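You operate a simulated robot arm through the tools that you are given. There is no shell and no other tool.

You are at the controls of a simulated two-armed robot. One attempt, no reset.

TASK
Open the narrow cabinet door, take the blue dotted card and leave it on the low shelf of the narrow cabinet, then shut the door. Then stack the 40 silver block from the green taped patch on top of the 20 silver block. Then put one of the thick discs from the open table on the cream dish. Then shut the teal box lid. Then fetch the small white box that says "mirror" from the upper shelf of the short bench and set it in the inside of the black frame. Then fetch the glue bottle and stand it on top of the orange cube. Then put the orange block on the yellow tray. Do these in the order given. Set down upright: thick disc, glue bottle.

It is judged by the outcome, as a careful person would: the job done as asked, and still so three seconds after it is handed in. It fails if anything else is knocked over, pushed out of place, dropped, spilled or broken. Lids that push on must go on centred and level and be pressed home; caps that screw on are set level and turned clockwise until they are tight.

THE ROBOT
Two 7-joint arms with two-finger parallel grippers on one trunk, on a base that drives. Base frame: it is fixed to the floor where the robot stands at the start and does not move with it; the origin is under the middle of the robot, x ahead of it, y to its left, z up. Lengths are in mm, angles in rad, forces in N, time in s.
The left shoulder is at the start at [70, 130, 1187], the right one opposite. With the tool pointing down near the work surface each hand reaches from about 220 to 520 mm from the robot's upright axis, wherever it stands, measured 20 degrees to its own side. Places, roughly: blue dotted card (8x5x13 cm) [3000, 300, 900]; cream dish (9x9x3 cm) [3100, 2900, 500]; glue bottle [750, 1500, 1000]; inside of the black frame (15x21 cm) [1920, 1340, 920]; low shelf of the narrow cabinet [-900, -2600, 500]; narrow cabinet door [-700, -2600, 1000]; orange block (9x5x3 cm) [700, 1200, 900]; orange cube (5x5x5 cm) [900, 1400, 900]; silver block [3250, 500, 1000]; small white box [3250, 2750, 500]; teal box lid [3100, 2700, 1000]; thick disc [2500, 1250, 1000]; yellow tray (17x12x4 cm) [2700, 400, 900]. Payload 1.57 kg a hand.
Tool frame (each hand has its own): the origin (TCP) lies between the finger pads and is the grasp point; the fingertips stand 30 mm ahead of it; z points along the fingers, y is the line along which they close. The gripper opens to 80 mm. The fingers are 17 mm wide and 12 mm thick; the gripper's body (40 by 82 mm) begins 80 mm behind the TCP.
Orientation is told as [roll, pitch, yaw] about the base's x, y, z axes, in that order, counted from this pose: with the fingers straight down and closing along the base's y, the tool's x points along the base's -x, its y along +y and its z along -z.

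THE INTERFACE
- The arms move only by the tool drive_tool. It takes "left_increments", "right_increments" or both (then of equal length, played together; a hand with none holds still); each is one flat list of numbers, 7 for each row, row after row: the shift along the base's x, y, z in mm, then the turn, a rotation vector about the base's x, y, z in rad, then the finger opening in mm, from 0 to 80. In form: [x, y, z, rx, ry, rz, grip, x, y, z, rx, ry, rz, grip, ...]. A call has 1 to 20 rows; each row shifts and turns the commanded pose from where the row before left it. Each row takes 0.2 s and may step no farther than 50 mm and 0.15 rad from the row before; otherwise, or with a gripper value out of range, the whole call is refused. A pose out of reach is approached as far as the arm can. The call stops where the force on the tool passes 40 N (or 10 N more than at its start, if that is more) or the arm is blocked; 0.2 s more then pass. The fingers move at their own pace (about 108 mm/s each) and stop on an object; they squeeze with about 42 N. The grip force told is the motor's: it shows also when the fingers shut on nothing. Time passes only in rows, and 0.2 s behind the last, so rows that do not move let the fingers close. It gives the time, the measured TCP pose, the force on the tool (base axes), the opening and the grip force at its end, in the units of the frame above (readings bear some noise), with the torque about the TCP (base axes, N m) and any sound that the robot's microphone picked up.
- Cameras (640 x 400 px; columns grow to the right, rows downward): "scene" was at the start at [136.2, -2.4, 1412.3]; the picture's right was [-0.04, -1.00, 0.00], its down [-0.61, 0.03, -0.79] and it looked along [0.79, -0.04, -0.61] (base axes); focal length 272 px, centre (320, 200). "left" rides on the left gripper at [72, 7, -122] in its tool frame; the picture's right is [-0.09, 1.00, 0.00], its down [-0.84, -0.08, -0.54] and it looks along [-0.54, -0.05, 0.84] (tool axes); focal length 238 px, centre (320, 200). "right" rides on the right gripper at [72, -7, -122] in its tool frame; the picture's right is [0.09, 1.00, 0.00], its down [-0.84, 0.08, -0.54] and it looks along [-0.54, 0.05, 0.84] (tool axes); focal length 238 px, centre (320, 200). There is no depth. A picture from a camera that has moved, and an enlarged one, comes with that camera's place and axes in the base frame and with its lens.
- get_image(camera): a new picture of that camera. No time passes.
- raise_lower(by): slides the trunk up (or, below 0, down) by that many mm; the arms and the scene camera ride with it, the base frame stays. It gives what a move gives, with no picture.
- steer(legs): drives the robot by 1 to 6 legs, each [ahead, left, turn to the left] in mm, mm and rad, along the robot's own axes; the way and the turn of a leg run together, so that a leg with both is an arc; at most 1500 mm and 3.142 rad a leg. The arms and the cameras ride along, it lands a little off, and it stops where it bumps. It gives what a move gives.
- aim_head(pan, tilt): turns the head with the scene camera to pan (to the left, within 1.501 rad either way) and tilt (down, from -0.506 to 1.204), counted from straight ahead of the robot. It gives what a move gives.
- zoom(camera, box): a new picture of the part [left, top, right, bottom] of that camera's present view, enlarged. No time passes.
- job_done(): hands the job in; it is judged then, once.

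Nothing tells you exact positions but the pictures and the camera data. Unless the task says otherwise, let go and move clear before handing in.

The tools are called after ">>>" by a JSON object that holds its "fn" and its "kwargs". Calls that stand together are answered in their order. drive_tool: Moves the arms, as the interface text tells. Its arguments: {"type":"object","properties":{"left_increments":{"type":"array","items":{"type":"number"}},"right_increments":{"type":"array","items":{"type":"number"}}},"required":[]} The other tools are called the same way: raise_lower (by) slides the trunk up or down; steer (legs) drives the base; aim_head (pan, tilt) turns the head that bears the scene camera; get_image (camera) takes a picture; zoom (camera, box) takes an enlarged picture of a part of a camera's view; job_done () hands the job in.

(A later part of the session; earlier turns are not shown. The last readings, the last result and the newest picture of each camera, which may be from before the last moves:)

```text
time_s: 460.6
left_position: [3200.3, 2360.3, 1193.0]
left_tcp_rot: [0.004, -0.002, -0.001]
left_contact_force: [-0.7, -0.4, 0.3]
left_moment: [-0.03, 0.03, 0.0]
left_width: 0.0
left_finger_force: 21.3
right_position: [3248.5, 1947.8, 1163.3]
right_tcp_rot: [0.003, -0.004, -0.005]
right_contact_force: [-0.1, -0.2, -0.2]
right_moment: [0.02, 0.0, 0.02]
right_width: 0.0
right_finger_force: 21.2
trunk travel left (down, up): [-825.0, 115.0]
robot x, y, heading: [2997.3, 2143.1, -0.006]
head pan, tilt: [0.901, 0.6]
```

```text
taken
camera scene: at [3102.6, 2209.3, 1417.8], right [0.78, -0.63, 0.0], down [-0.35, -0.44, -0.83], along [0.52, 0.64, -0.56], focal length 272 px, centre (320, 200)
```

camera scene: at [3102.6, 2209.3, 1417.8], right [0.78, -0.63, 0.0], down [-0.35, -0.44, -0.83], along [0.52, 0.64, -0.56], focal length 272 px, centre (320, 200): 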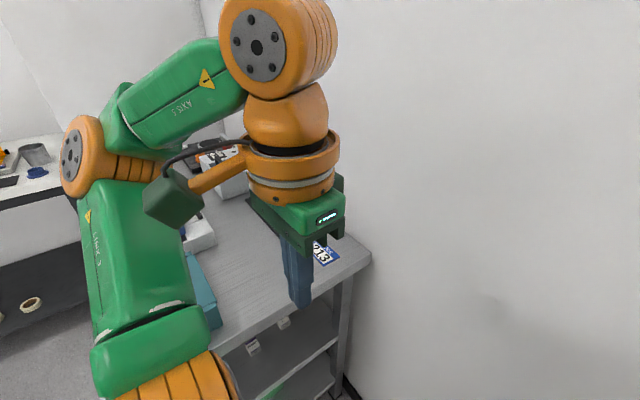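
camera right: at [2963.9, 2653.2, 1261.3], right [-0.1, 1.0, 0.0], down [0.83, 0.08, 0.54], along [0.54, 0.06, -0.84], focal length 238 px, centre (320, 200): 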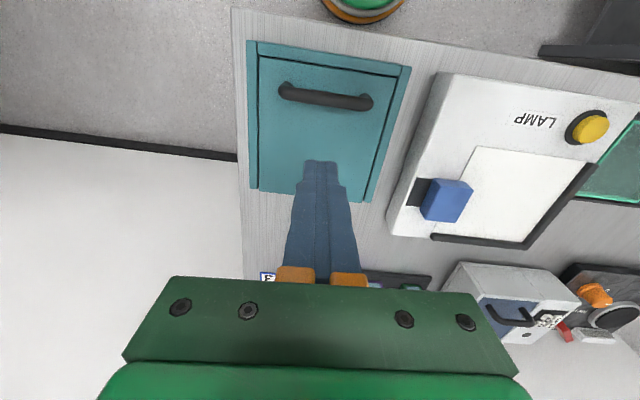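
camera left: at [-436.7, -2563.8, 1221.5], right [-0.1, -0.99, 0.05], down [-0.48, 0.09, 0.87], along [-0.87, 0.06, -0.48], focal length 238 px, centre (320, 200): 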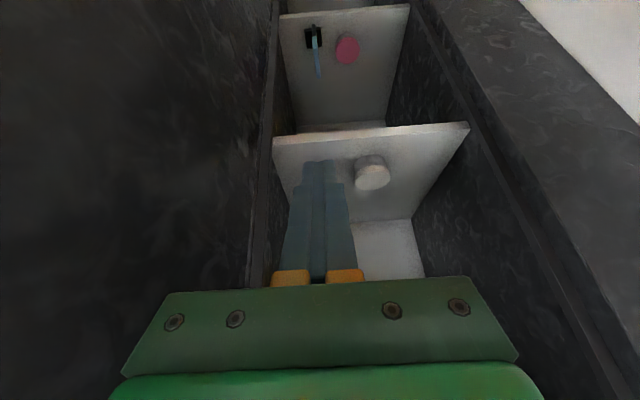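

Now turn left to face the bench end, then lower the trunk and look at the shelf.

>>> {"fn": "steer", "kwargs": {"legs": [[0, 0, 1.455]]}}

>>> {"fn": "raise_lower", "kwargs": {"by": -400}}

>>> {"fn": "aim_head", "kwargs": {"pan": -0.3, "tilt": 0.55}}

>>> {"fn": "get_image", "kwargs": {"camera": "scene"}}

```text
time_s: 464.6
left_position: [2800.0, 2362.2, 1193.6]
left_tcp_rot: [0.003, -0.005, 1.463]
left_contact_force: [-0.2, 0.5, 0.8]
left_moment: [0.03, 0.02, 0.01]
left_width: 0.0
left_finger_force: 21.0
right_position: [3215.8, 2368.6, 1162.4]
right_tcp_rot: [0.004, -0.003, 1.457]
right_contact_force: [-0.3, 0.1, -0.5]
right_moment: [0.0, -0.05, -0.02]
right_width: 0.0
right_finger_force: 21.2
trunk travel left (down, up): [-825.0, 115.0]
robot x, y, heading: [2998.6, 2138.0, 1.45]
head pan, tilt: [0.901, 0.6]
```

```text
time_s: 468.4
left_position: [2799.7, 2363.8, 793.9]
left_tcp_rot: [0.004, -0.002, 1.463]
left_contact_force: [-0.4, -0.4, 0.7]
left_moment: [0.0, -0.02, -0.03]
left_width: 0.0
left_finger_force: 21.6
right_position: [3216.1, 2367.8, 762.5]
right_tcp_rot: [0.003, -0.004, 1.458]
right_contact_force: [0.1, -0.2, -0.1]
right_moment: [-0.01, 0.01, -0.03]
right_width: 0.1
right_finger_force: 21.4
trunk travel left (down, up): [-425.0, 515.0]
robot x, y, heading: [2997.2, 2140.0, 1.459]
head pan, tilt: [0.901, 0.6]
```

```text
time_s: 469.8
left_position: [2799.1, 2363.6, 792.7]
left_tcp_rot: [0.003, -0.004, 1.462]
left_contact_force: [0.3, 0.8, 0.1]
left_moment: [-0.04, 0.01, -0.01]
left_width: 0.0
left_finger_force: 20.8
right_position: [3215.6, 2367.4, 763.1]
right_tcp_rot: [0.004, -0.002, 1.459]
right_contact_force: [-0.9, 1.2, -0.1]
right_moment: [0.04, 0.02, -0.02]
right_width: 0.0
right_finger_force: 21.4
trunk travel left (down, up): [-425.0, 515.0]
robot x, y, heading: [2993.6, 2136.7, 1.455]
head pan, tilt: [-0.3, 0.55]
```

```text
taken
camera scene: at [3039.3, 2272.8, 1022.2], right [0.91, -0.4, 0.0], down [-0.21, -0.48, -0.85], along [0.34, 0.78, -0.52], focal length 272 px, centre (320, 200)
```

scene: 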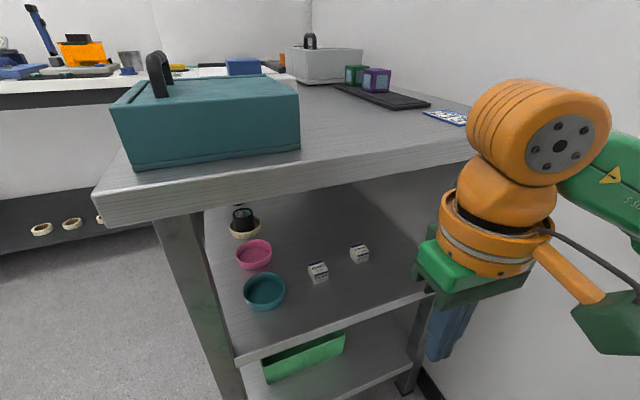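

>>> {"fn": "zoom", "kwargs": {"camera": "scene", "box": [290, 220, 430, 320]}}

```text
4.00 times, centred on (360, 270) of scene
camera zoom: at [3039.3, 2272.8, 1022.2], right [0.91, -0.4, 0.0], down [-0.21, -0.48, -0.85], along [0.34, 0.78, -0.52], focal length 1089 px, centre (160, -80)
```

zoom: 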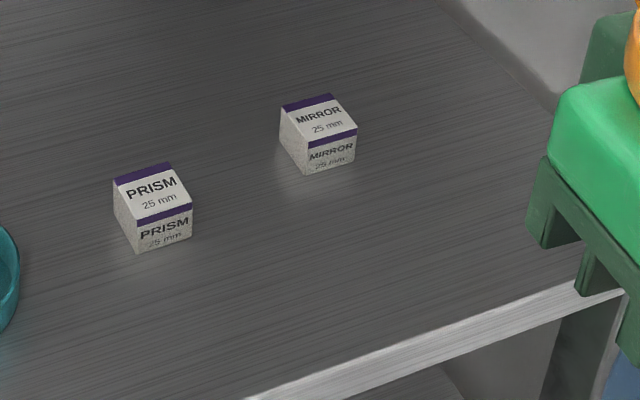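

MIRROR box: centre ≈(3336, 2704), ~35×35×24 mm, yaw ≈ -0.1. Tilt the right hand 45° forward and lower it while still clear of the bench.

>>> {"fn": "drive_tool", "kwargs": {"right_increments": [5, 0, -15, 0.13, -0.0144, 0, 40, 5, 0, -20, 0.13, -0.0144, 0, 60, 5, 0, -25, 0.13, -0.0144, 0, 70, 5, 0, -25, 0.13, -0.0144, 0, 70, 5, 0, -30, 0.13, -0.0144, 0, 70, 5, 0, -30, 0.13, -0.0144, 0, 70]}}

>>> {"fn": "get_image", "kwargs": {"camera": "right"}}

>>> {"fn": "get_image", "kwargs": {"camera": "scene"}}

```text
time_s: 471.2
left_position: [2799.9, 2363.7, 793.5]
left_tcp_rot: [0.005, -0.003, 1.462]
left_contact_force: [0.3, 0.6, -0.2]
left_moment: [0.01, -0.02, -0.03]
left_width: 0.0
left_finger_force: 21.3
right_position: [3302.6, 2466.2, 696.3]
right_tcp_rot: [0.003, -0.787, 1.459]
right_contact_force: [0.0, -1.2, 0.3]
right_moment: [-0.03, 0.0, -0.04]
right_width: 70.0
right_finger_force: 0.0
right hand out of reach, approached as far as the arm can: row 3, 4, 5, 6
trunk travel left (down, up): [-425.0, 515.0]
robot x, y, heading: [2998.7, 2140.1, 1.461]
head pan, tilt: [-0.3, 0.55]
```

```text
taken
camera right: at [3294.0, 2328.5, 731.5], right [-1.0, 0.04, -0.06], down [-0.05, 0.21, 0.98], along [0.06, 0.98, -0.21], focal length 238 px, centre (320, 200)
```

right: 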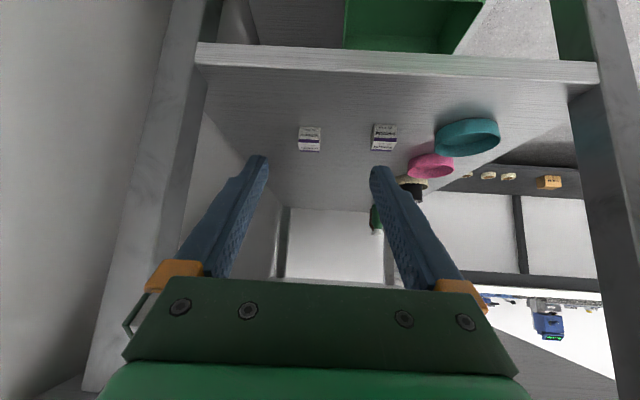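

```text
taken
camera scene: at [3039.9, 2272.6, 1022.3], right [0.91, -0.4, 0.0], down [-0.21, -0.48, -0.85], along [0.34, 0.78, -0.52], focal length 272 px, centre (320, 200)
```

scene: 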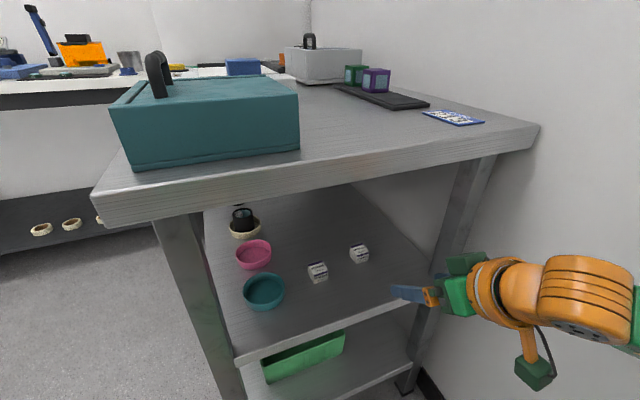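

The hand is at the bench end with a clear line to the MIRROR box. Lower it, then go in under the top.

>>> {"fn": "drive_tool", "kwargs": {"right_increments": [4, 0, -32, 0, 0, 0, 70, 4, 0, -32, 0, 0, 0, 70, 2, 0, -25, 0, 0, 0, 70]}}

>>> {"fn": "drive_tool", "kwargs": {"right_increments": [4, 40, 0, 0, 0, 0, 70, 4, 40, 0, 0, 0, 0, 70, 4, 40, 0, 0, 0, 0, 70]}}

>>> {"fn": "get_image", "kwargs": {"camera": "right"}}

>>> {"fn": "get_image", "kwargs": {"camera": "scene"}}

```text
time_s: 472.0
left_position: [2800.5, 2363.6, 792.1]
left_tcp_rot: [0.004, -0.003, 1.463]
left_contact_force: [1.0, -0.8, 0.2]
left_moment: [0.0, 0.03, 0.01]
left_width: 0.0
left_finger_force: 21.4
right_position: [3316.7, 2470.7, 605.2]
right_tcp_rot: [0.008, -0.79, 1.457]
right_contact_force: [-1.6, -0.6, -0.4]
right_moment: [-0.01, -0.03, 0.01]
right_width: 70.2
right_finger_force: 0.1
right hand out of reach, approached as far as the arm can: row 1
trunk travel left (down, up): [-425.0, 515.0]
robot x, y, heading: [2996.0, 2137.7, 1.452]
head pan, tilt: [-0.3, 0.55]
```

```text
time_s: 472.8
left_position: [2799.8, 2364.3, 793.0]
left_tcp_rot: [0.004, -0.003, 1.462]
left_contact_force: [-0.4, -0.2, 0.2]
left_moment: [-0.02, 0.0, -0.02]
left_width: 0.0
left_finger_force: 21.1
right_position: [3328.6, 2591.0, 605.7]
right_tcp_rot: [0.007, -0.789, 1.458]
right_contact_force: [0.4, -0.2, 0.7]
right_moment: [0.02, -0.01, 0.01]
right_width: 69.7
right_finger_force: 0.0
trunk travel left (down, up): [-425.0, 515.0]
robot x, y, heading: [2995.2, 2139.3, 1.453]
head pan, tilt: [-0.3, 0.55]
```

```text
taken
camera right: at [3318.6, 2453.2, 642.1], right [-1.0, 0.04, -0.06], down [-0.05, 0.21, 0.98], along [0.06, 0.98, -0.21], focal length 238 px, centre (320, 200)
```

right: 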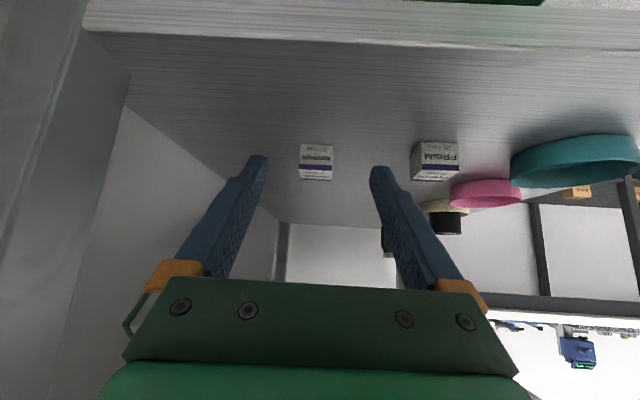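

```text
taken
camera scene: at [3039.3, 2273.5, 1022.1], right [0.91, -0.4, 0.0], down [-0.21, -0.48, -0.85], along [0.34, 0.78, -0.52], focal length 272 px, centre (320, 200)
```

scene: 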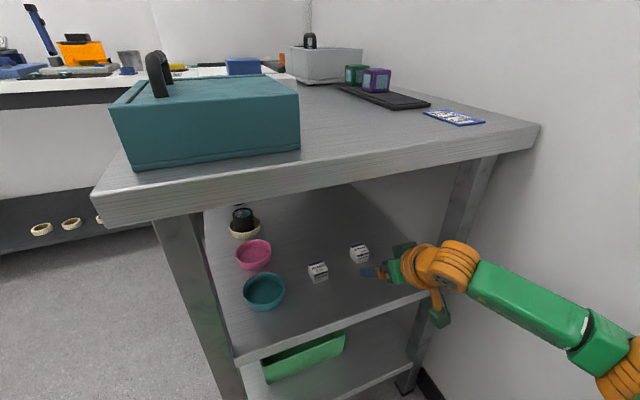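

MIRROR is nicely between the fingers' line. Zoom for accuracy.

>>> {"fn": "zoom", "kwargs": {"camera": "right", "box": [270, 110, 390, 210]}}

```text
4.00 times, centred on (330, 160) of right
camera zoom: at [3318.6, 2453.2, 642.1], right [-1.0, 0.04, -0.06], down [-0.05, 0.21, 0.98], along [0.06, 0.98, -0.21], focal length 953 px, centre (280, 360)
```

zoom: 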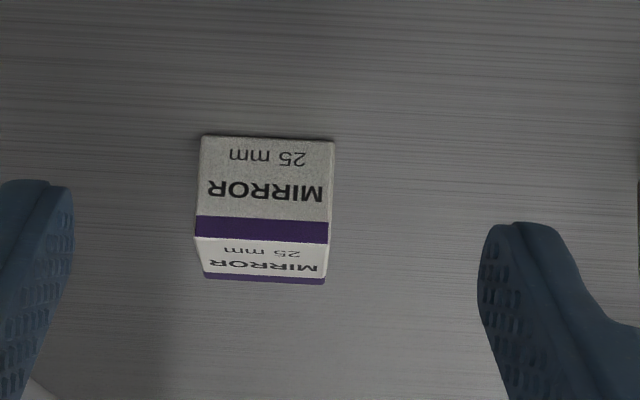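

Align: approach along the tool's heading, then descend around the box.

>>> {"fn": "drive_tool", "kwargs": {"right_increments": [4.5, 36, -2, 0, 0, 0, 70, 4.5, 36, -2, 0, 0, 0, 70, 3.4, 29, -2, 0, 0, 0, 70]}}

>>> {"fn": "get_image", "kwargs": {"camera": "right"}}

```text
time_s: 473.6
left_position: [2799.8, 2363.8, 793.9]
left_tcp_rot: [0.003, -0.003, 1.463]
left_contact_force: [-0.1, -0.3, -0.2]
left_moment: [-0.04, 0.01, -0.03]
left_width: 0.1
left_finger_force: 21.4
right_position: [3337.5, 2692.5, 600.5]
right_tcp_rot: [0.004, -0.789, 1.462]
right_contact_force: [-0.5, -0.2, -0.3]
right_moment: [0.01, 0.04, -0.01]
right_width: 70.1
right_finger_force: 0.0
trunk travel left (down, up): [-425.0, 515.0]
robot x, y, heading: [2993.3, 2138.8, 1.451]
head pan, tilt: [-0.3, 0.55]
```

```text
taken
camera right: at [3329.6, 2554.4, 635.8], right [-1.0, 0.04, -0.06], down [-0.05, 0.21, 0.98], along [0.06, 0.98, -0.21], focal length 238 px, centre (320, 200)
```

right: 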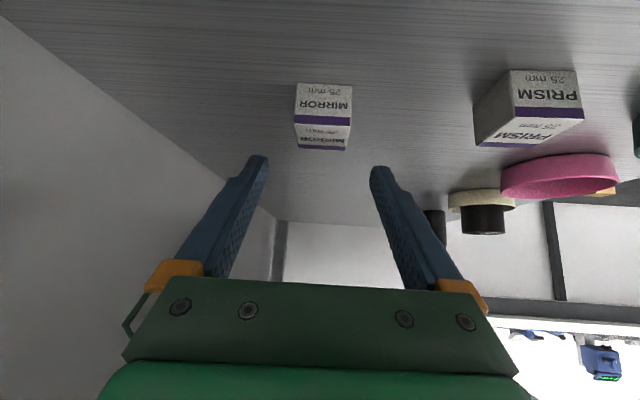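

Centred. Descend to straddle the box.

>>> {"fn": "drive_tool", "kwargs": {"right_increments": [1.5, 0, -12, 0, 0, 0, 70, 0, 0, -12, 0, 0, 0, 70, 0, 0, -9, 0, 0, 0, 70]}}

>>> {"fn": "get_image", "kwargs": {"camera": "right"}}

```text
time_s: 474.4
left_position: [2800.0, 2364.1, 793.0]
left_tcp_rot: [0.004, -0.004, 1.462]
left_contact_force: [-0.3, 0.6, 0.3]
left_moment: [0.0, 0.01, 0.0]
left_width: 0.0
left_finger_force: 21.6
right_position: [3341.7, 2691.3, 566.3]
right_tcp_rot: [0.006, -0.788, 1.457]
right_contact_force: [0.1, -0.1, 0.0]
right_moment: [0.0, 0.01, 0.01]
right_width: 69.9
right_finger_force: 0.1
trunk travel left (down, up): [-425.0, 515.0]
robot x, y, heading: [3002.3, 2136.2, 1.457]
head pan, tilt: [-0.3, 0.55]
```

```text
taken
camera right: at [3331.4, 2554.4, 601.9], right [-1.0, 0.04, -0.06], down [-0.05, 0.21, 0.98], along [0.06, 0.98, -0.21], focal length 238 px, centre (320, 200)
```

right: 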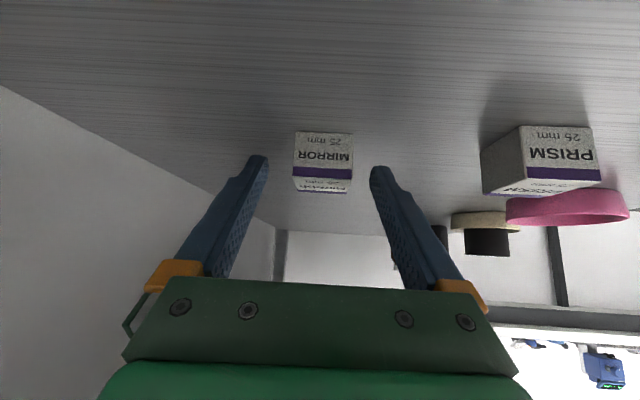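

Close on the box.

>>> {"fn": "drive_tool", "kwargs": {"right_increments": [0, 0, -1.5, 0, 0, 0, 60, 0, 0, 0, 0, 0, 0, 45, 0, 0, 0, 0, 0, 0, 30, 0, 0, 0, 0, 0, 0, 20, 0, 0, 0, 0, 0, 0, 20]}}

>>> {"fn": "get_image", "kwargs": {"camera": "right"}}

```text
time_s: 475.6
left_position: [2800.1, 2364.2, 793.9]
left_tcp_rot: [0.004, -0.002, 1.464]
left_contact_force: [0.3, 0.9, 0.6]
left_moment: [-0.01, -0.03, 0.02]
left_width: 0.2
left_finger_force: 21.2
right_position: [3340.4, 2691.0, 563.4]
right_tcp_rot: [0.004, -0.787, 1.457]
right_contact_force: [0.8, -0.5, 0.0]
right_moment: [-0.01, -0.02, -0.01]
right_width: 34.4
right_finger_force: 41.6
trunk travel left (down, up): [-425.0, 515.0]
robot x, y, heading: [3000.8, 2136.6, 1.453]
head pan, tilt: [-0.3, 0.55]
```

```text
taken
camera right: at [3331.8, 2554.3, 600.5], right [-1.0, 0.04, -0.06], down [-0.05, 0.21, 0.98], along [0.06, 0.98, -0.21], focal length 238 px, centre (320, 200)
```

right: 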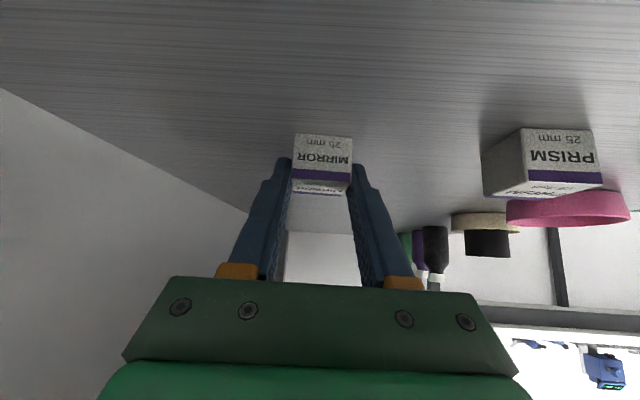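

MIRROR box gripped (34 mm). Lift and withdraw along the approach line.

>>> {"fn": "drive_tool", "kwargs": {"right_increments": [0, 0, 12, 0, 0, 0, 20, 0, 0, 20, 0, 0, 0, 20, -4, -36, 4, 0, 0, 0, 20, -4, -40, 0, 0, 0, 0, 20, -4, -40, 0, 0, 0, 0, 20, -4, -40, 0, 0, 0, 0, 20, -4, -40, 0, 0, 0, 0, 20]}}

>>> {"fn": "get_image", "kwargs": {"camera": "right"}}

>>> {"fn": "get_image", "kwargs": {"camera": "scene"}}

```text
time_s: 477.2
left_position: [2799.2, 2361.9, 794.6]
left_tcp_rot: [0.003, -0.006, 1.463]
left_contact_force: [0.6, -0.1, -0.1]
left_moment: [0.02, 0.0, 0.01]
left_width: 0.1
left_finger_force: 21.8
right_position: [3319.2, 2493.6, 601.6]
right_tcp_rot: [0.006, -0.79, 1.456]
right_contact_force: [0.0, 0.5, 0.1]
right_moment: [0.0, 0.01, 0.0]
right_width: 34.4
right_finger_force: 42.4
trunk travel left (down, up): [-425.0, 515.0]
robot x, y, heading: [2997.1, 2139.2, 1.455]
head pan, tilt: [-0.3, 0.55]
```

```text
taken
camera right: at [3311.6, 2356.1, 637.0], right [-1.0, 0.05, -0.06], down [-0.05, 0.21, 0.98], along [0.06, 0.98, -0.21], focal length 238 px, centre (320, 200)
```

right: 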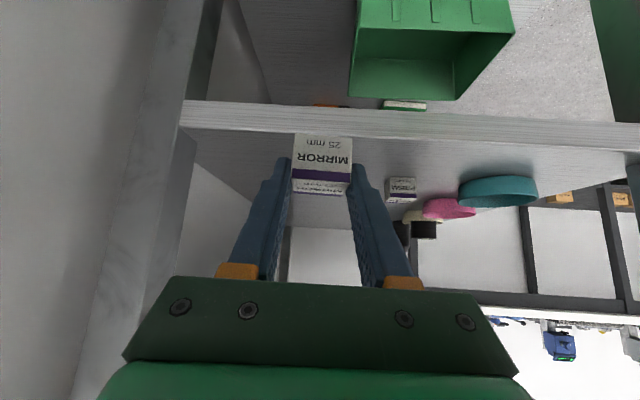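

```text
taken
camera scene: at [3039.1, 2272.1, 1022.4], right [0.91, -0.4, 0.0], down [-0.21, -0.48, -0.85], along [0.34, 0.78, -0.52], focal length 272 px, centre (320, 200)
```

scene: 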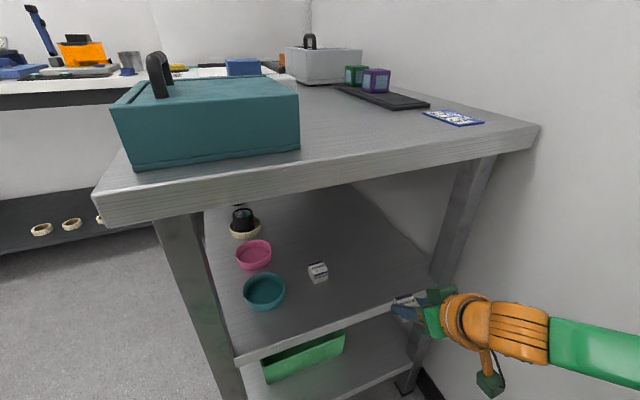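

The MIRROR box is out. Back off further, raise the trunk, and head to the black frame.

>>> {"fn": "drive_tool", "kwargs": {"right_increments": [-4, -30, 0, 0, 0, 0, 20, -4, -20, 0, 0, 0, 0, 20]}}

>>> {"fn": "steer", "kwargs": {"legs": [[-130, 0, 0]]}}

>>> {"fn": "raise_lower", "kwargs": {"by": 400}}

```text
time_s: 477.8
left_position: [2801.2, 2363.5, 793.4]
left_tcp_rot: [0.003, -0.004, 1.462]
left_contact_force: [0.8, -0.3, -0.5]
left_moment: [-0.02, -0.02, -0.03]
left_width: 0.1
left_finger_force: 21.3
right_position: [3322.3, 2453.4, 597.8]
right_tcp_rot: [0.008, -0.786, 1.456]
right_contact_force: [0.1, -0.6, 0.0]
right_moment: [0.01, -0.02, 0.0]
right_width: 34.5
right_finger_force: 41.6
right hand out of reach, approached as far as the arm can: row 2
trunk travel left (down, up): [-425.0, 515.0]
robot x, y, heading: [2994.4, 2136.9, 1.458]
head pan, tilt: [-0.3, 0.55]
```

```text
time_s: 479.1
left_position: [2785.5, 2234.4, 794.5]
left_tcp_rot: [0.004, -0.006, 1.462]
left_contact_force: [-0.2, 0.6, -0.1]
left_moment: [0.01, 0.01, -0.01]
left_width: 0.1
left_finger_force: 21.5
right_position: [3308.1, 2324.6, 600.3]
right_tcp_rot: [0.005, -0.789, 1.457]
right_contact_force: [-0.2, 0.1, 0.0]
right_moment: [0.01, 0.02, -0.03]
right_width: 34.4
right_finger_force: 41.9
trunk travel left (down, up): [-425.0, 515.0]
robot x, y, heading: [2983.0, 2008.9, 1.455]
head pan, tilt: [-0.3, 0.55]
```

```text
time_s: 482.9
left_position: [2785.1, 2234.9, 1193.4]
left_tcp_rot: [0.003, -0.003, 1.461]
left_contact_force: [0.2, 0.3, 0.5]
left_moment: [0.02, -0.03, 0.01]
left_width: 0.1
left_finger_force: 21.7
right_position: [3308.4, 2324.7, 998.4]
right_tcp_rot: [0.006, -0.787, 1.459]
right_contact_force: [0.1, 0.9, 0.1]
right_moment: [0.0, 0.01, -0.02]
right_width: 34.6
right_finger_force: 42.1
trunk travel left (down, up): [-825.0, 115.0]
robot x, y, heading: [2983.6, 2011.7, 1.455]
head pan, tilt: [-0.3, 0.55]
```

>>> {"fn": "drive_tool", "kwargs": {"right_increments": [-20, -15, 30, 0, 0, 0, 20, -20, -15, 30, 0, 0, 0, 20, -20, -15, 30, 0, 0, 0, 20, -20, -15, 20, 0, 0, 0, 20]}}

>>> {"fn": "steer", "kwargs": {"legs": [[0, 0, 1.687], [980, 0, 0], [0, 0, 1.571]]}}

>>> {"fn": "aim_head", "kwargs": {"pan": 0.0, "tilt": 0.7}}

>>> {"fn": "get_image", "kwargs": {"camera": "scene"}}

```text
time_s: 483.9
left_position: [2784.5, 2234.4, 1194.1]
left_tcp_rot: [0.003, -0.005, 1.46]
left_contact_force: [-1.6, 0.1, 0.5]
left_moment: [-0.01, -0.01, -0.02]
left_width: 0.1
left_finger_force: 21.1
right_position: [3282.9, 2324.1, 1123.2]
right_tcp_rot: [0.005, -0.786, 1.459]
right_contact_force: [0.6, -0.7, 0.4]
right_moment: [0.01, 0.0, 0.03]
right_width: 34.5
right_finger_force: 42.6
right hand out of reach, approached as far as the arm can: row 1, 2, 3, 4
trunk travel left (down, up): [-825.0, 115.0]
robot x, y, heading: [2984.7, 2008.9, 1.453]
head pan, tilt: [-0.3, 0.55]
```

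```text
time_s: 497.1
left_position: [2229.9, 1807.9, 1193.6]
left_tcp_rot: [0.003, -0.004, -1.537]
left_contact_force: [-0.1, -0.1, -0.2]
left_moment: [-0.04, 0.04, -0.03]
left_width: 0.0
left_finger_force: 21.0
right_position: [1748.7, 1647.5, 1122.0]
right_tcp_rot: [0.009, -0.783, -1.54]
right_contact_force: [-0.4, 0.4, -1.0]
right_moment: [-0.01, 0.01, -0.01]
right_width: 34.5
right_finger_force: 42.2
trunk travel left (down, up): [-825.0, 115.0]
robot x, y, heading: [2000.1, 2003.6, -1.541]
head pan, tilt: [-0.3, 0.55]
```

```text
time_s: 497.9
left_position: [2230.3, 1807.1, 1193.1]
left_tcp_rot: [0.003, -0.003, -1.535]
left_contact_force: [0.1, -0.5, 0.4]
left_moment: [0.0, -0.02, -0.01]
left_width: 0.0
left_finger_force: 21.5
right_position: [1748.0, 1647.5, 1122.1]
right_tcp_rot: [0.007, -0.784, -1.542]
right_contact_force: [0.3, 0.6, -1.4]
right_moment: [-0.03, 0.0, -0.01]
right_width: 34.8
right_finger_force: 42.3
trunk travel left (down, up): [-825.0, 115.0]
robot x, y, heading: [2004.1, 2003.7, -1.543]
head pan, tilt: [0.0, 0.7]
```

```text
taken
camera scene: at [2005.5, 1867.6, 1409.1], right [-1.0, -0.03, 0.0], down [-0.02, 0.64, -0.77], along [0.02, -0.76, -0.64], focal length 272 px, centre (320, 200)
```

scene: 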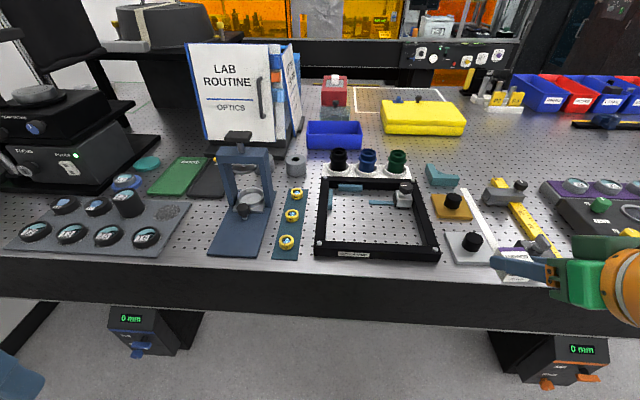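

I see the black OPTIC FRAME ahead. Zoom in to pick a free area inside.

>>> {"fn": "zoom", "kwargs": {"camera": "scene", "box": [300, 160, 460, 270]}}

```text
3.64 times, centred on (380, 215) of scene
camera zoom: at [2005.5, 1867.6, 1409.1], right [-1.0, -0.03, 0.0], down [-0.02, 0.64, -0.77], along [0.02, -0.76, -0.64], focal length 990 px, centre (102, 146)
```

zoom: 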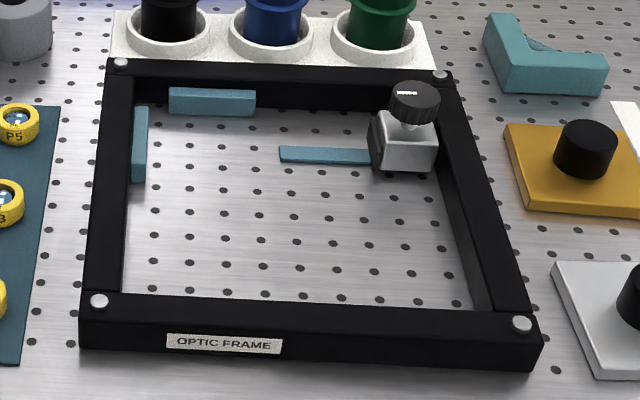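

The free zone inside the frame is around (1920, 1345). Position the base at about (2050, 1880) facing the table.

>>> {"fn": "steer", "kwargs": {"legs": [[0, 0, -0.028], [115, 46, 0]]}}

>>> {"fn": "drive_tool", "kwargs": {"right_increments": [30, 0, 0, 0, 0, 0, 20, 35, -10, 0, 0, 0, 0, 20, 35, -20, 0, 0, 0, 0, 20, 25, -35, -10, 0, 0, 0, 20]}}

>>> {"fn": "get_image", "kwargs": {"camera": "right"}}

>>> {"fn": "get_image", "kwargs": {"camera": "scene"}}

```text
time_s: 499.5
left_position: [2268.6, 1690.8, 1193.3]
left_tcp_rot: [0.007, -0.006, -1.565]
left_contact_force: [-0.2, 0.2, 0.1]
left_moment: [-0.04, -0.03, 0.01]
left_width: 0.0
left_finger_force: 21.5
right_position: [1783.1, 1545.1, 1123.0]
right_tcp_rot: [0.009, -0.788, -1.569]
right_contact_force: [0.4, 1.6, 0.3]
right_moment: [-0.02, 0.01, 0.03]
right_width: 34.5
right_finger_force: 41.7
trunk travel left (down, up): [-825.0, 115.0]
robot x, y, heading: [2048.9, 1888.9, -1.572]
head pan, tilt: [0.0, 0.7]
```

```text
time_s: 500.5
left_position: [2271.8, 1685.9, 1193.1]
left_tcp_rot: [0.004, -0.002, -1.564]
left_contact_force: [0.1, -0.2, -0.6]
left_moment: [0.02, 0.06, 0.0]
left_width: 0.0
left_finger_force: 20.2
right_position: [1909.8, 1464.6, 1116.7]
right_tcp_rot: [0.005, -0.781, -1.568]
right_contact_force: [0.0, -0.7, -0.4]
right_moment: [0.01, 0.0, 0.03]
right_width: 34.6
right_finger_force: 42.0
right hand out of reach, approached as far as the arm can: row 1
trunk travel left (down, up): [-825.0, 115.0]
robot x, y, heading: [2047.7, 1891.7, -1.571]
head pan, tilt: [0.0, 0.7]
```

```text
taken
camera right: at [1900.5, 1601.7, 1153.5], right [1.0, 0.07, -0.06], down [0.07, -0.21, 0.97], along [0.06, -0.97, -0.21], focal length 238 px, centre (320, 200)
```

right: 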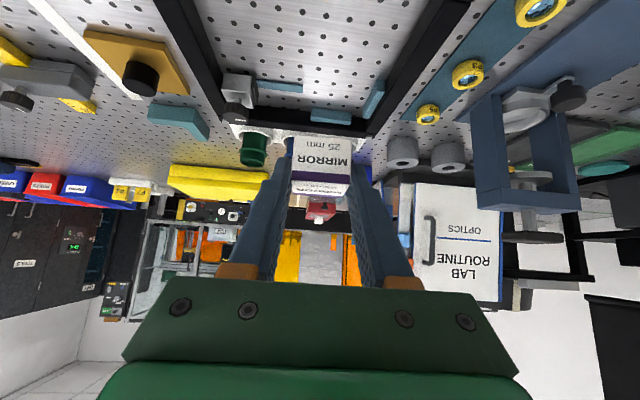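

```text
taken
camera scene: at [2049.3, 1751.3, 1408.7], right [-1.0, 0.0, 0.0], down [0.0, 0.65, -0.76], along [0.0, -0.76, -0.65], focal length 272 px, centre (320, 200)
```

scene: 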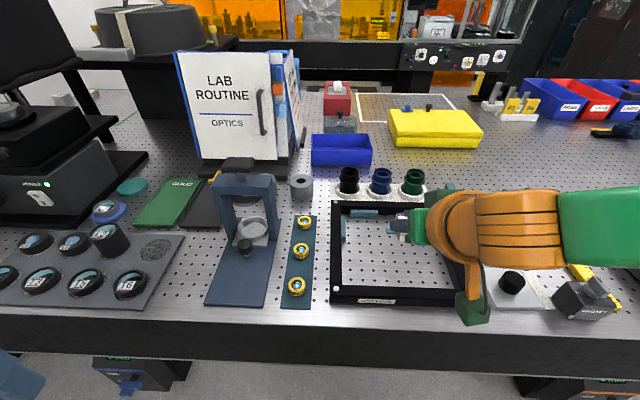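

Lower toward the centre of the frame's free zone.

>>> {"fn": "drive_tool", "kwargs": {"right_increments": [2.5, -28, -29, 0, 0, 0, 20, 2.5, -28, -29, 0, 0, 0, 20, 2.5, -28, -29, 0, 0, 0, 20, 2.5, -28, -29, 0, 0, 0, 20]}}

>>> {"fn": "get_image", "kwargs": {"camera": "right"}}

>>> {"fn": "zoom", "kwargs": {"camera": "scene", "box": [320, 180, 500, 320]}}

```text
time_s: 501.5
left_position: [2269.7, 1688.2, 1194.2]
left_tcp_rot: [0.005, -0.003, -1.564]
left_contact_force: [0.1, -0.1, -0.4]
left_moment: [0.03, -0.02, 0.0]
left_width: 0.0
left_finger_force: 21.2
right_position: [1900.3, 1368.8, 1011.4]
right_tcp_rot: [0.008, -0.784, -1.569]
right_contact_force: [-0.1, -0.7, -0.4]
right_moment: [0.02, 0.04, 0.01]
right_width: 34.5
right_finger_force: 42.1
right hand out of reach, approached as far as the arm can: row 4
trunk travel left (down, up): [-825.0, 115.0]
robot x, y, heading: [2047.8, 1890.6, -1.574]
head pan, tilt: [0.0, 0.7]
```

```text
taken
camera right: at [1891.0, 1505.6, 1048.1], right [1.0, 0.07, -0.06], down [0.07, -0.21, 0.98], along [0.06, -0.98, -0.21], focal length 238 px, centre (320, 200)
```

right: 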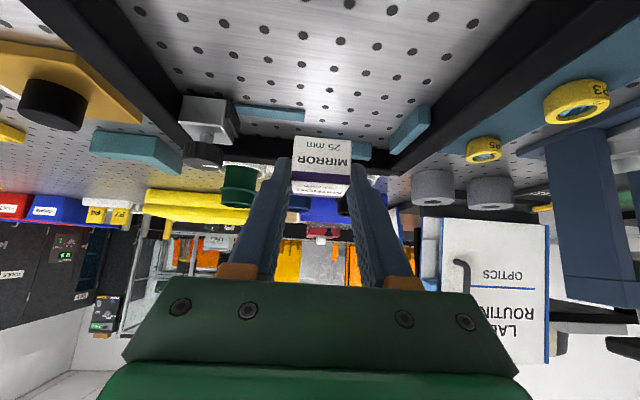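

```text
2.86 times, centred on (410, 250) of scene
camera zoom: at [2047.1, 1754.3, 1409.1], right [-1.0, 0.0, 0.0], down [0.0, 0.64, -0.76], along [0.0, -0.76, -0.64], focal length 778 px, centre (63, 57)
```

zoom: 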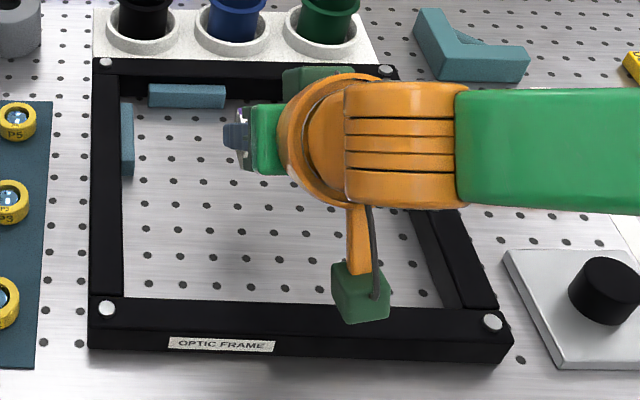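

Reach limit; move the base 30 mm closer and 20 mm left, then lower.

>>> {"fn": "steer", "kwargs": {"legs": [[35, 18, 0]]}}

>>> {"fn": "drive_tool", "kwargs": {"right_increments": [0, 3, -25, 0, 0, 0, 20, 0, 3, -25, 0, 0, 0, 20]}}

>>> {"fn": "get_image", "kwargs": {"camera": "right"}}

>>> {"fn": "zoom", "kwargs": {"camera": "scene", "box": [320, 180, 500, 320]}}

```text
time_s: 502.3
left_position: [2285.2, 1659.9, 1195.1]
left_tcp_rot: [0.006, -0.011, -1.563]
left_contact_force: [-0.4, 0.9, 0.6]
left_moment: [-0.06, -0.04, 0.02]
left_width: 0.0
left_finger_force: 21.3
right_position: [1915.6, 1340.0, 1014.1]
right_tcp_rot: [0.012, -0.79, -1.571]
right_contact_force: [-0.2, 0.5, -0.7]
right_moment: [-0.04, -0.03, 0.07]
right_width: 34.6
right_finger_force: 41.7
trunk travel left (down, up): [-825.0, 115.0]
robot x, y, heading: [2066.8, 1852.1, -1.573]
head pan, tilt: [0.0, 0.7]
```

```text
time_s: 502.9
left_position: [2287.3, 1655.7, 1193.9]
left_tcp_rot: [0.006, -0.007, -1.564]
left_contact_force: [-0.1, 0.7, -0.3]
left_moment: [-0.02, 0.01, 0.03]
left_width: 0.0
left_finger_force: 21.8
right_position: [1902.3, 1353.8, 974.6]
right_tcp_rot: [0.01, -0.786, -1.571]
right_contact_force: [0.5, 0.4, 0.0]
right_moment: [-0.01, 0.01, 0.0]
right_width: 34.3
right_finger_force: 41.6
right hand out of reach, approached as far as the arm can: row 1, 2
trunk travel left (down, up): [-825.0, 115.0]
robot x, y, heading: [2065.2, 1851.8, -1.573]
head pan, tilt: [0.0, 0.7]
```

```text
taken
camera right: at [1893.3, 1491.8, 1010.9], right [1.0, 0.07, -0.06], down [0.07, -0.21, 0.98], along [0.06, -0.98, -0.21], focal length 238 px, centre (320, 200)
```

right: 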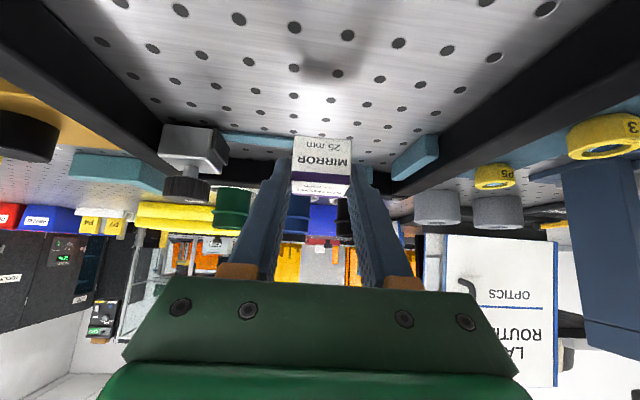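

```text
2.86 times, centred on (410, 250) of scene
camera zoom: at [2064.3, 1721.7, 1409.3], right [-1.0, 0.0, 0.0], down [0.0, 0.64, -0.77], along [0.0, -0.77, -0.64], focal length 778 px, centre (63, 57)
```

zoom: 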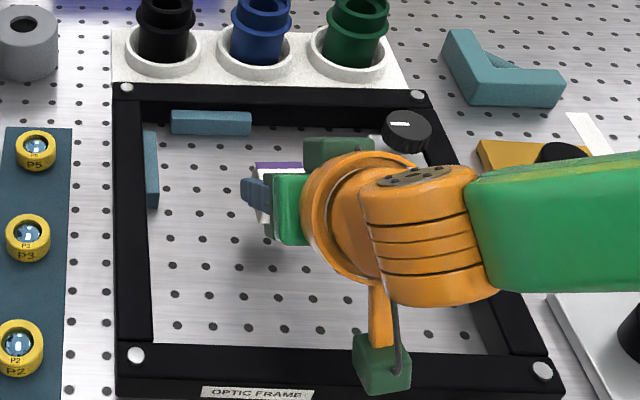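

The spot (≈1902, 1342) is free and well inside. Lower straight down in steps.

>>> {"fn": "drive_tool", "kwargs": {"right_increments": [0, 0, -12, 0, 0, 0, 20, 0, 0, -12, 0, 0, 0, 20]}}

>>> {"fn": "get_image", "kwargs": {"camera": "right"}}

```text
time_s: 503.5
left_position: [2287.5, 1652.8, 1193.8]
left_tcp_rot: [0.004, -0.004, -1.563]
left_contact_force: [0.7, 0.3, -0.1]
left_moment: [-0.03, -0.03, 0.03]
left_width: 0.0
left_finger_force: 20.6
right_position: [1891.9, 1361.4, 960.5]
right_tcp_rot: [0.012, -0.784, -1.57]
right_contact_force: [-0.2, 0.3, -0.1]
right_moment: [-0.03, 0.02, 0.0]
right_width: 34.5
right_finger_force: 41.7
right hand out of reach, approached as far as the arm can: row 1, 2
trunk travel left (down, up): [-825.0, 115.0]
robot x, y, heading: [2065.0, 1852.3, -1.572]
head pan, tilt: [0.0, 0.7]
```

```text
taken
camera right: at [1884.6, 1497.4, 997.0], right [1.0, 0.07, -0.06], down [0.07, -0.21, 0.98], along [0.06, -0.98, -0.21], focal length 238 px, centre (320, 200)
```

right: 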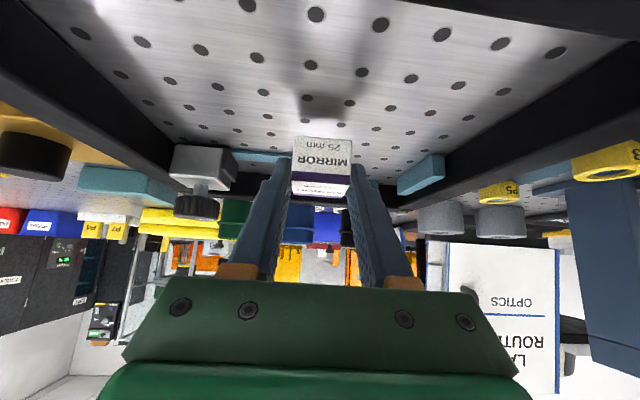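

The arm seems to be at a folded limit; back the base away 70 mm and extend instead.

>>> {"fn": "drive_tool", "kwargs": {"right_increments": [0, 0, 20, 0, 0, 0, 20, 0, 0, 25, 0, 0, 0, 20]}}

>>> {"fn": "steer", "kwargs": {"legs": [[-70, 0, 0]]}}

>>> {"fn": "drive_tool", "kwargs": {"right_increments": [8, -25, 0, 0, 0, 0, 20, 8, -25, 0, 0, 0, 0, 20, 8, -20, 0, 0, 0, 0, 20]}}

```text
time_s: 504.1
left_position: [2287.9, 1655.0, 1193.6]
left_tcp_rot: [0.003, -0.004, -1.562]
left_contact_force: [0.1, -0.2, 0.2]
left_moment: [-0.05, -0.01, 0.04]
left_width: 0.0
left_finger_force: 20.5
right_position: [1892.8, 1359.9, 1007.8]
right_tcp_rot: [0.007, -0.787, -1.569]
right_contact_force: [0.5, 0.1, -0.6]
right_moment: [-0.02, -0.01, 0.01]
right_width: 34.7
right_finger_force: 42.2
trunk travel left (down, up): [-825.0, 115.0]
robot x, y, heading: [2063.8, 1853.5, -1.568]
head pan, tilt: [0.0, 0.7]
```

```text
time_s: 505.1
left_position: [2288.9, 1713.5, 1192.0]
left_tcp_rot: [0.003, 0.002, -1.568]
left_contact_force: [0.7, -1.1, 0.2]
left_moment: [0.02, -0.02, 0.01]
left_width: 0.0
left_finger_force: 21.6
right_position: [1892.4, 1423.8, 1003.5]
right_tcp_rot: [0.009, -0.778, -1.57]
right_contact_force: [-0.3, -0.4, -0.7]
right_moment: [0.04, 0.0, -0.01]
right_width: 34.3
right_finger_force: 42.5
trunk travel left (down, up): [-825.0, 115.0]
robot x, y, heading: [2065.9, 1925.4, -1.577]
head pan, tilt: [0.0, 0.7]
```

```text
time_s: 505.9
left_position: [2287.7, 1722.5, 1194.5]
left_tcp_rot: [0.003, -0.005, -1.568]
left_contact_force: [-0.6, 0.8, 0.0]
left_moment: [-0.04, 0.0, -0.03]
left_width: 0.0
left_finger_force: 21.2
right_position: [1899.9, 1382.2, 1021.5]
right_tcp_rot: [0.01, -0.788, -1.571]
right_contact_force: [1.0, 0.3, -0.8]
right_moment: [0.0, 0.03, 0.01]
right_width: 34.4
right_finger_force: 41.8
right hand out of reach, approached as far as the arm can: row 2, 3
trunk travel left (down, up): [-825.0, 115.0]
robot x, y, heading: [2065.8, 1920.6, -1.57]
head pan, tilt: [0.0, 0.7]
```

>>> {"fn": "drive_tool", "kwargs": {"right_increments": [0, 15, 30, 0, 0, 0, 20, 0, 15, 30, 0, 0, 0, 20]}}

>>> {"fn": "steer", "kwargs": {"legs": [[70, -50, 0]]}}

>>> {"fn": "drive_tool", "kwargs": {"right_increments": [20, 5, -10, 0, 0, 0, 20, 20, 5, -20, 0, 0, 0, 20, 15, 5, -20, 0, 0, 0, 20]}}

>>> {"fn": "get_image", "kwargs": {"camera": "scene"}}

```text
time_s: 506.6
left_position: [2287.4, 1723.6, 1192.5]
left_tcp_rot: [0.001, -0.007, -1.567]
left_contact_force: [0.9, 0.0, -0.7]
left_moment: [-0.02, -0.03, 0.04]
left_width: 0.0
left_finger_force: 21.0
right_position: [1899.1, 1412.4, 1082.1]
right_tcp_rot: [0.008, -0.788, -1.571]
right_contact_force: [0.1, 0.7, 0.0]
right_moment: [0.0, -0.02, 0.02]
right_width: 34.4
right_finger_force: 42.6
trunk travel left (down, up): [-825.0, 115.0]
robot x, y, heading: [2066.6, 1922.1, -1.574]
head pan, tilt: [0.0, 0.7]
```

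```text
time_s: 507.6
left_position: [2241.3, 1655.4, 1193.2]
left_tcp_rot: [0.0, -0.008, -1.567]
left_contact_force: [0.0, 0.2, 0.5]
left_moment: [-0.05, 0.01, 0.03]
left_width: 0.0
left_finger_force: 21.6
right_position: [1851.6, 1344.6, 1083.3]
right_tcp_rot: [0.002, -0.791, -1.57]
right_contact_force: [-0.1, 0.9, -0.9]
right_moment: [0.01, -0.01, -0.04]
right_width: 34.4
right_finger_force: 41.8
trunk travel left (down, up): [-825.0, 115.0]
robot x, y, heading: [2018.2, 1854.6, -1.575]
head pan, tilt: [0.0, 0.7]
```

```text
time_s: 508.4
left_position: [2237.7, 1649.9, 1192.9]
left_tcp_rot: [0.002, -0.005, -1.568]
left_contact_force: [0.1, -0.2, 0.3]
left_moment: [0.02, 0.02, 0.03]
left_width: 0.0
left_finger_force: 21.6
right_position: [1897.6, 1359.9, 1031.8]
right_tcp_rot: [0.008, -0.787, -1.572]
right_contact_force: [-0.1, -0.7, -1.0]
right_moment: [0.01, 0.0, 0.04]
right_width: 34.4
right_finger_force: 41.7
right hand out of reach, approached as far as the arm can: row 3
trunk travel left (down, up): [-825.0, 115.0]
robot x, y, heading: [2013.6, 1849.8, -1.575]
head pan, tilt: [0.0, 0.7]
```

```text
taken
camera scene: at [2015.1, 1717.4, 1409.0], right [-1.0, 0.0, 0.0], down [0.0, 0.64, -0.76], along [0.0, -0.76, -0.64], focal length 272 px, centre (320, 200)
```

scene: 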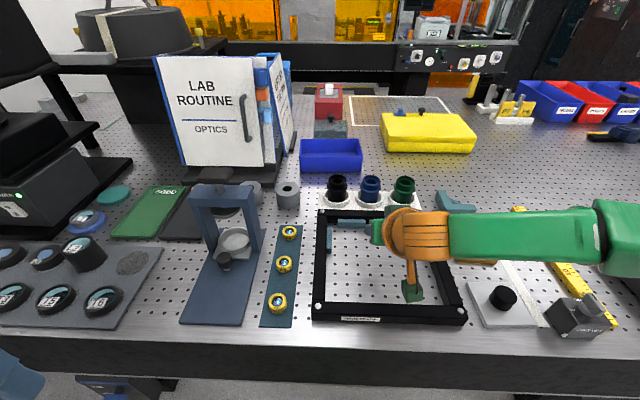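

The arm is in an awkward branch. I'll bring the hand home to tool-down, then re-tilt as I did for the disc pick.

>>> {"fn": "drive_tool", "kwargs": {"right_increments": [-5, 20, 35, 0, 0, 0, 20, -5, 35, 30, 0, 0, 0, 20, -10, 35, 20, 0.131, 0, 0, 20, -10, 35, 15, 0.131, 0, 0, 20, -10, 35, 10, 0.131, 0, 0, 20, -10, 30, 10, 0.131, 0, 0, 20, -10, 25, 5, 0.131, 0, 0, 20, -10, 25, 5, 0.131, 0, 0, 20]}}

>>> {"fn": "get_image", "kwargs": {"camera": "right"}}

```text
time_s: 510.2
left_position: [2237.2, 1650.8, 1193.2]
left_tcp_rot: [0.003, -0.005, -1.566]
left_contact_force: [0.3, 0.5, -0.2]
left_moment: [0.01, -0.02, -0.02]
left_width: 0.0
left_finger_force: 21.0
right_position: [1826.1, 1599.7, 1164.8]
right_tcp_rot: [0.009, 0.002, -1.573]
right_contact_force: [-0.9, -0.2, -0.4]
right_moment: [0.01, -0.01, 0.01]
right_width: 34.4
right_finger_force: 41.7
trunk travel left (down, up): [-825.0, 115.0]
robot x, y, heading: [2018.3, 1849.7, -1.578]
head pan, tilt: [0.0, 0.7]
```

```text
taken
camera right: at [1818.1, 1671.8, 1286.8], right [1.0, 0.09, 0.01], down [0.07, -0.84, 0.54], along [0.06, -0.54, -0.84], focal length 238 px, centre (320, 200)
```

right: 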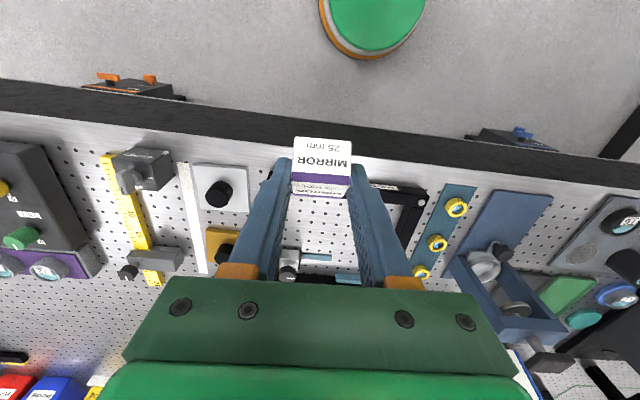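

>>> {"fn": "steer", "kwargs": {"legs": [[25, 0, 0]]}}

>>> {"fn": "drive_tool", "kwargs": {"right_increments": [13, -8, -10, -0.131, 0, 0, 20, 13, -8, -10, -0.131, 0, 0, 20, 13, -8, -10, -0.131, 0, 0, 20, 13, -8, -10, -0.131, 0, 0, 20, 13, -8, -10, -0.131, 0, 0, 20, 13, -8, -10, -0.131, 0, 0, 20]}}

>>> {"fn": "drive_tool", "kwargs": {"right_increments": [-6.4, -22, -30.5, 0, 0, 0, 20, -6.4, -22, -30.5, 0, 0, 0, 20, -6.4, -22, -30.5, 0, 0, 0, 20, -6.4, -22, -30.5, 0, 0, 0, 20]}}

```text
time_s: 511.1
left_position: [2238.0, 1633.3, 1195.4]
left_tcp_rot: [0.006, -0.008, -1.569]
left_contact_force: [-0.5, 0.4, 0.4]
left_moment: [-0.08, -0.04, 0.04]
left_width: 0.2
left_finger_force: 21.4
right_position: [1826.4, 1580.0, 1165.4]
right_tcp_rot: [0.008, -0.004, -1.569]
right_contact_force: [0.2, 1.5, 0.0]
right_moment: [-0.06, -0.02, -0.01]
right_width: 34.4
right_finger_force: 41.4
trunk travel left (down, up): [-825.0, 115.0]
robot x, y, heading: [2015.8, 1829.9, -1.576]
head pan, tilt: [0.0, 0.7]
```

```text
time_s: 512.5
left_position: [2238.5, 1625.1, 1192.8]
left_tcp_rot: [0.002, -0.002, -1.568]
left_contact_force: [0.3, -0.8, -0.2]
left_moment: [0.02, -0.01, 0.03]
left_width: 0.0
left_finger_force: 20.7
right_position: [1923.4, 1490.9, 1134.1]
right_tcp_rot: [0.006, -0.781, -1.57]
right_contact_force: [0.2, -1.6, 0.2]
right_moment: [0.04, 0.02, 0.0]
right_width: 34.7
right_finger_force: 41.4
right hand out of reach, approached as far as the arm can: row 4, 5, 6
trunk travel left (down, up): [-825.0, 115.0]
robot x, y, heading: [2019.1, 1827.2, -1.573]
head pan, tilt: [0.0, 0.7]
```

```text
time_s: 513.5
left_position: [2238.6, 1626.3, 1193.2]
left_tcp_rot: [0.004, -0.003, -1.567]
left_contact_force: [-0.2, 0.1, 0.7]
left_moment: [0.02, 0.0, 0.03]
left_width: 0.0
left_finger_force: 21.5
right_position: [1899.3, 1406.5, 1011.0]
right_tcp_rot: [0.006, -0.787, -1.57]
right_contact_force: [0.2, -0.8, -1.3]
right_moment: [-0.01, 0.01, -0.01]
right_width: 34.5
right_finger_force: 42.0
trunk travel left (down, up): [-825.0, 115.0]
robot x, y, heading: [2013.4, 1830.6, -1.572]
head pan, tilt: [0.0, 0.7]
```

Good branch again. Continue down along the tool axis.

>>> {"fn": "drive_tool", "kwargs": {"right_increments": [3, -20, -22, 0, 0, 0, 20, 3, -20, -22, 0, 0, 0, 20, 0, -14, -18, 0, 0, 0, 20]}}

>>> {"fn": "get_image", "kwargs": {"camera": "right"}}

>>> {"fn": "zoom", "kwargs": {"camera": "scene", "box": [290, 190, 480, 340]}}

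```text
time_s: 514.2
left_position: [2238.5, 1626.9, 1192.8]
left_tcp_rot: [0.003, -0.005, -1.566]
left_contact_force: [0.3, 0.4, 0.2]
left_moment: [-0.03, 0.01, -0.03]
left_width: 0.0
left_finger_force: 21.0
right_position: [1874.1, 1363.9, 974.1]
right_tcp_rot: [0.007, -0.785, -1.572]
right_contact_force: [-0.6, -0.5, -0.6]
right_moment: [0.01, -0.02, 0.0]
right_width: 34.4
right_finger_force: 42.1
right hand out of reach, approached as far as the arm can: row 1, 2, 3
trunk travel left (down, up): [-825.0, 115.0]
robot x, y, heading: [2019.1, 1826.9, -1.575]
head pan, tilt: [0.0, 0.7]
```

```text
taken
camera right: at [1864.8, 1500.7, 1010.0], right [1.0, 0.07, -0.06], down [0.07, -0.21, 0.98], along [0.06, -0.98, -0.21], focal length 238 px, centre (320, 200)
```

right: 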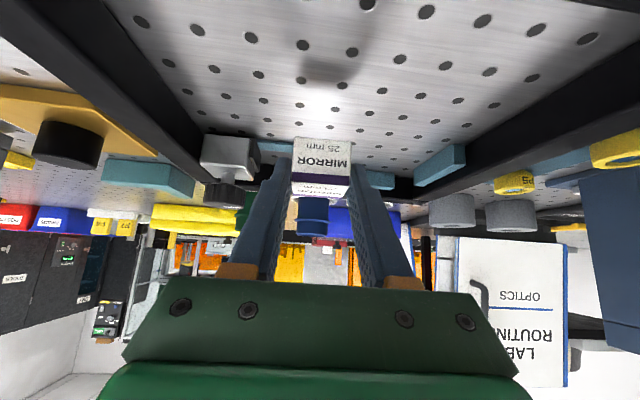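

```text
2.67 times, centred on (385, 265) of scene
camera zoom: at [2015.6, 1694.0, 1409.1], right [-1.0, 0.0, 0.0], down [0.0, 0.64, -0.76], along [0.0, -0.76, -0.64], focal length 726 px, centre (147, 27)
```

zoom: 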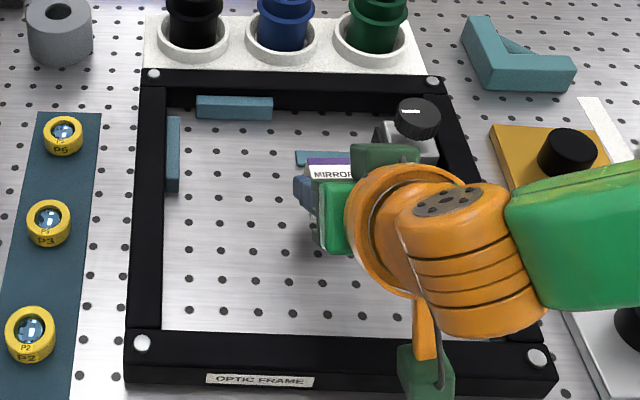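

That limit is simply forward reach (~480 mm). Drive 40 mm closer and re-adjust.

>>> {"fn": "steer", "kwargs": {"legs": [[45, 10, 0]]}}

>>> {"fn": "drive_tool", "kwargs": {"right_increments": [10, 15, -3, 0, 0, 0, 20, 10, 15, -10, 0, 0, 0, 20]}}

>>> {"fn": "get_image", "kwargs": {"camera": "right"}}

```text
time_s: 515.2
left_position: [2247.4, 1590.5, 1195.5]
left_tcp_rot: [0.005, -0.01, -1.565]
left_contact_force: [0.7, 0.8, -0.6]
left_moment: [-0.05, 0.01, 0.03]
left_width: 0.0
left_finger_force: 21.6
right_position: [1884.2, 1324.2, 977.0]
right_tcp_rot: [0.011, -0.792, -1.569]
right_contact_force: [0.6, 0.6, 0.1]
right_moment: [-0.03, -0.02, 0.02]
right_width: 34.5
right_finger_force: 42.0
trunk travel left (down, up): [-825.0, 115.0]
robot x, y, heading: [2028.7, 1782.8, -1.568]
head pan, tilt: [0.0, 0.7]
```

```text
time_s: 515.8
left_position: [2247.8, 1584.2, 1194.3]
left_tcp_rot: [0.004, -0.008, -1.566]
left_contact_force: [0.7, 0.8, 0.1]
left_moment: [-0.06, 0.02, 0.0]
left_width: 0.0
left_finger_force: 21.3
right_position: [1893.6, 1352.8, 971.8]
right_tcp_rot: [0.01, -0.787, -1.57]
right_contact_force: [-0.6, -0.1, -0.2]
right_moment: [0.0, 0.01, 0.01]
right_width: 34.5
right_finger_force: 42.5
right hand out of reach, approached as far as the arm can: row 1, 2
trunk travel left (down, up): [-825.0, 115.0]
robot x, y, heading: [2023.7, 1783.6, -1.573]
head pan, tilt: [0.0, 0.7]
```

```text
taken
camera right: at [1883.4, 1489.6, 1008.0], right [1.0, 0.07, -0.06], down [0.07, -0.21, 0.98], along [0.06, -0.98, -0.21], focal length 238 px, centre (320, 200)
```

right: 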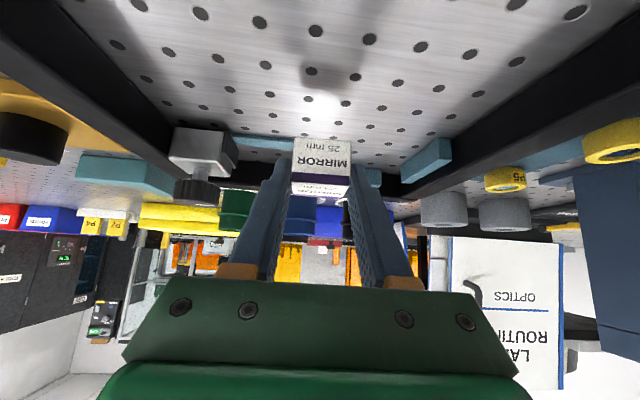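

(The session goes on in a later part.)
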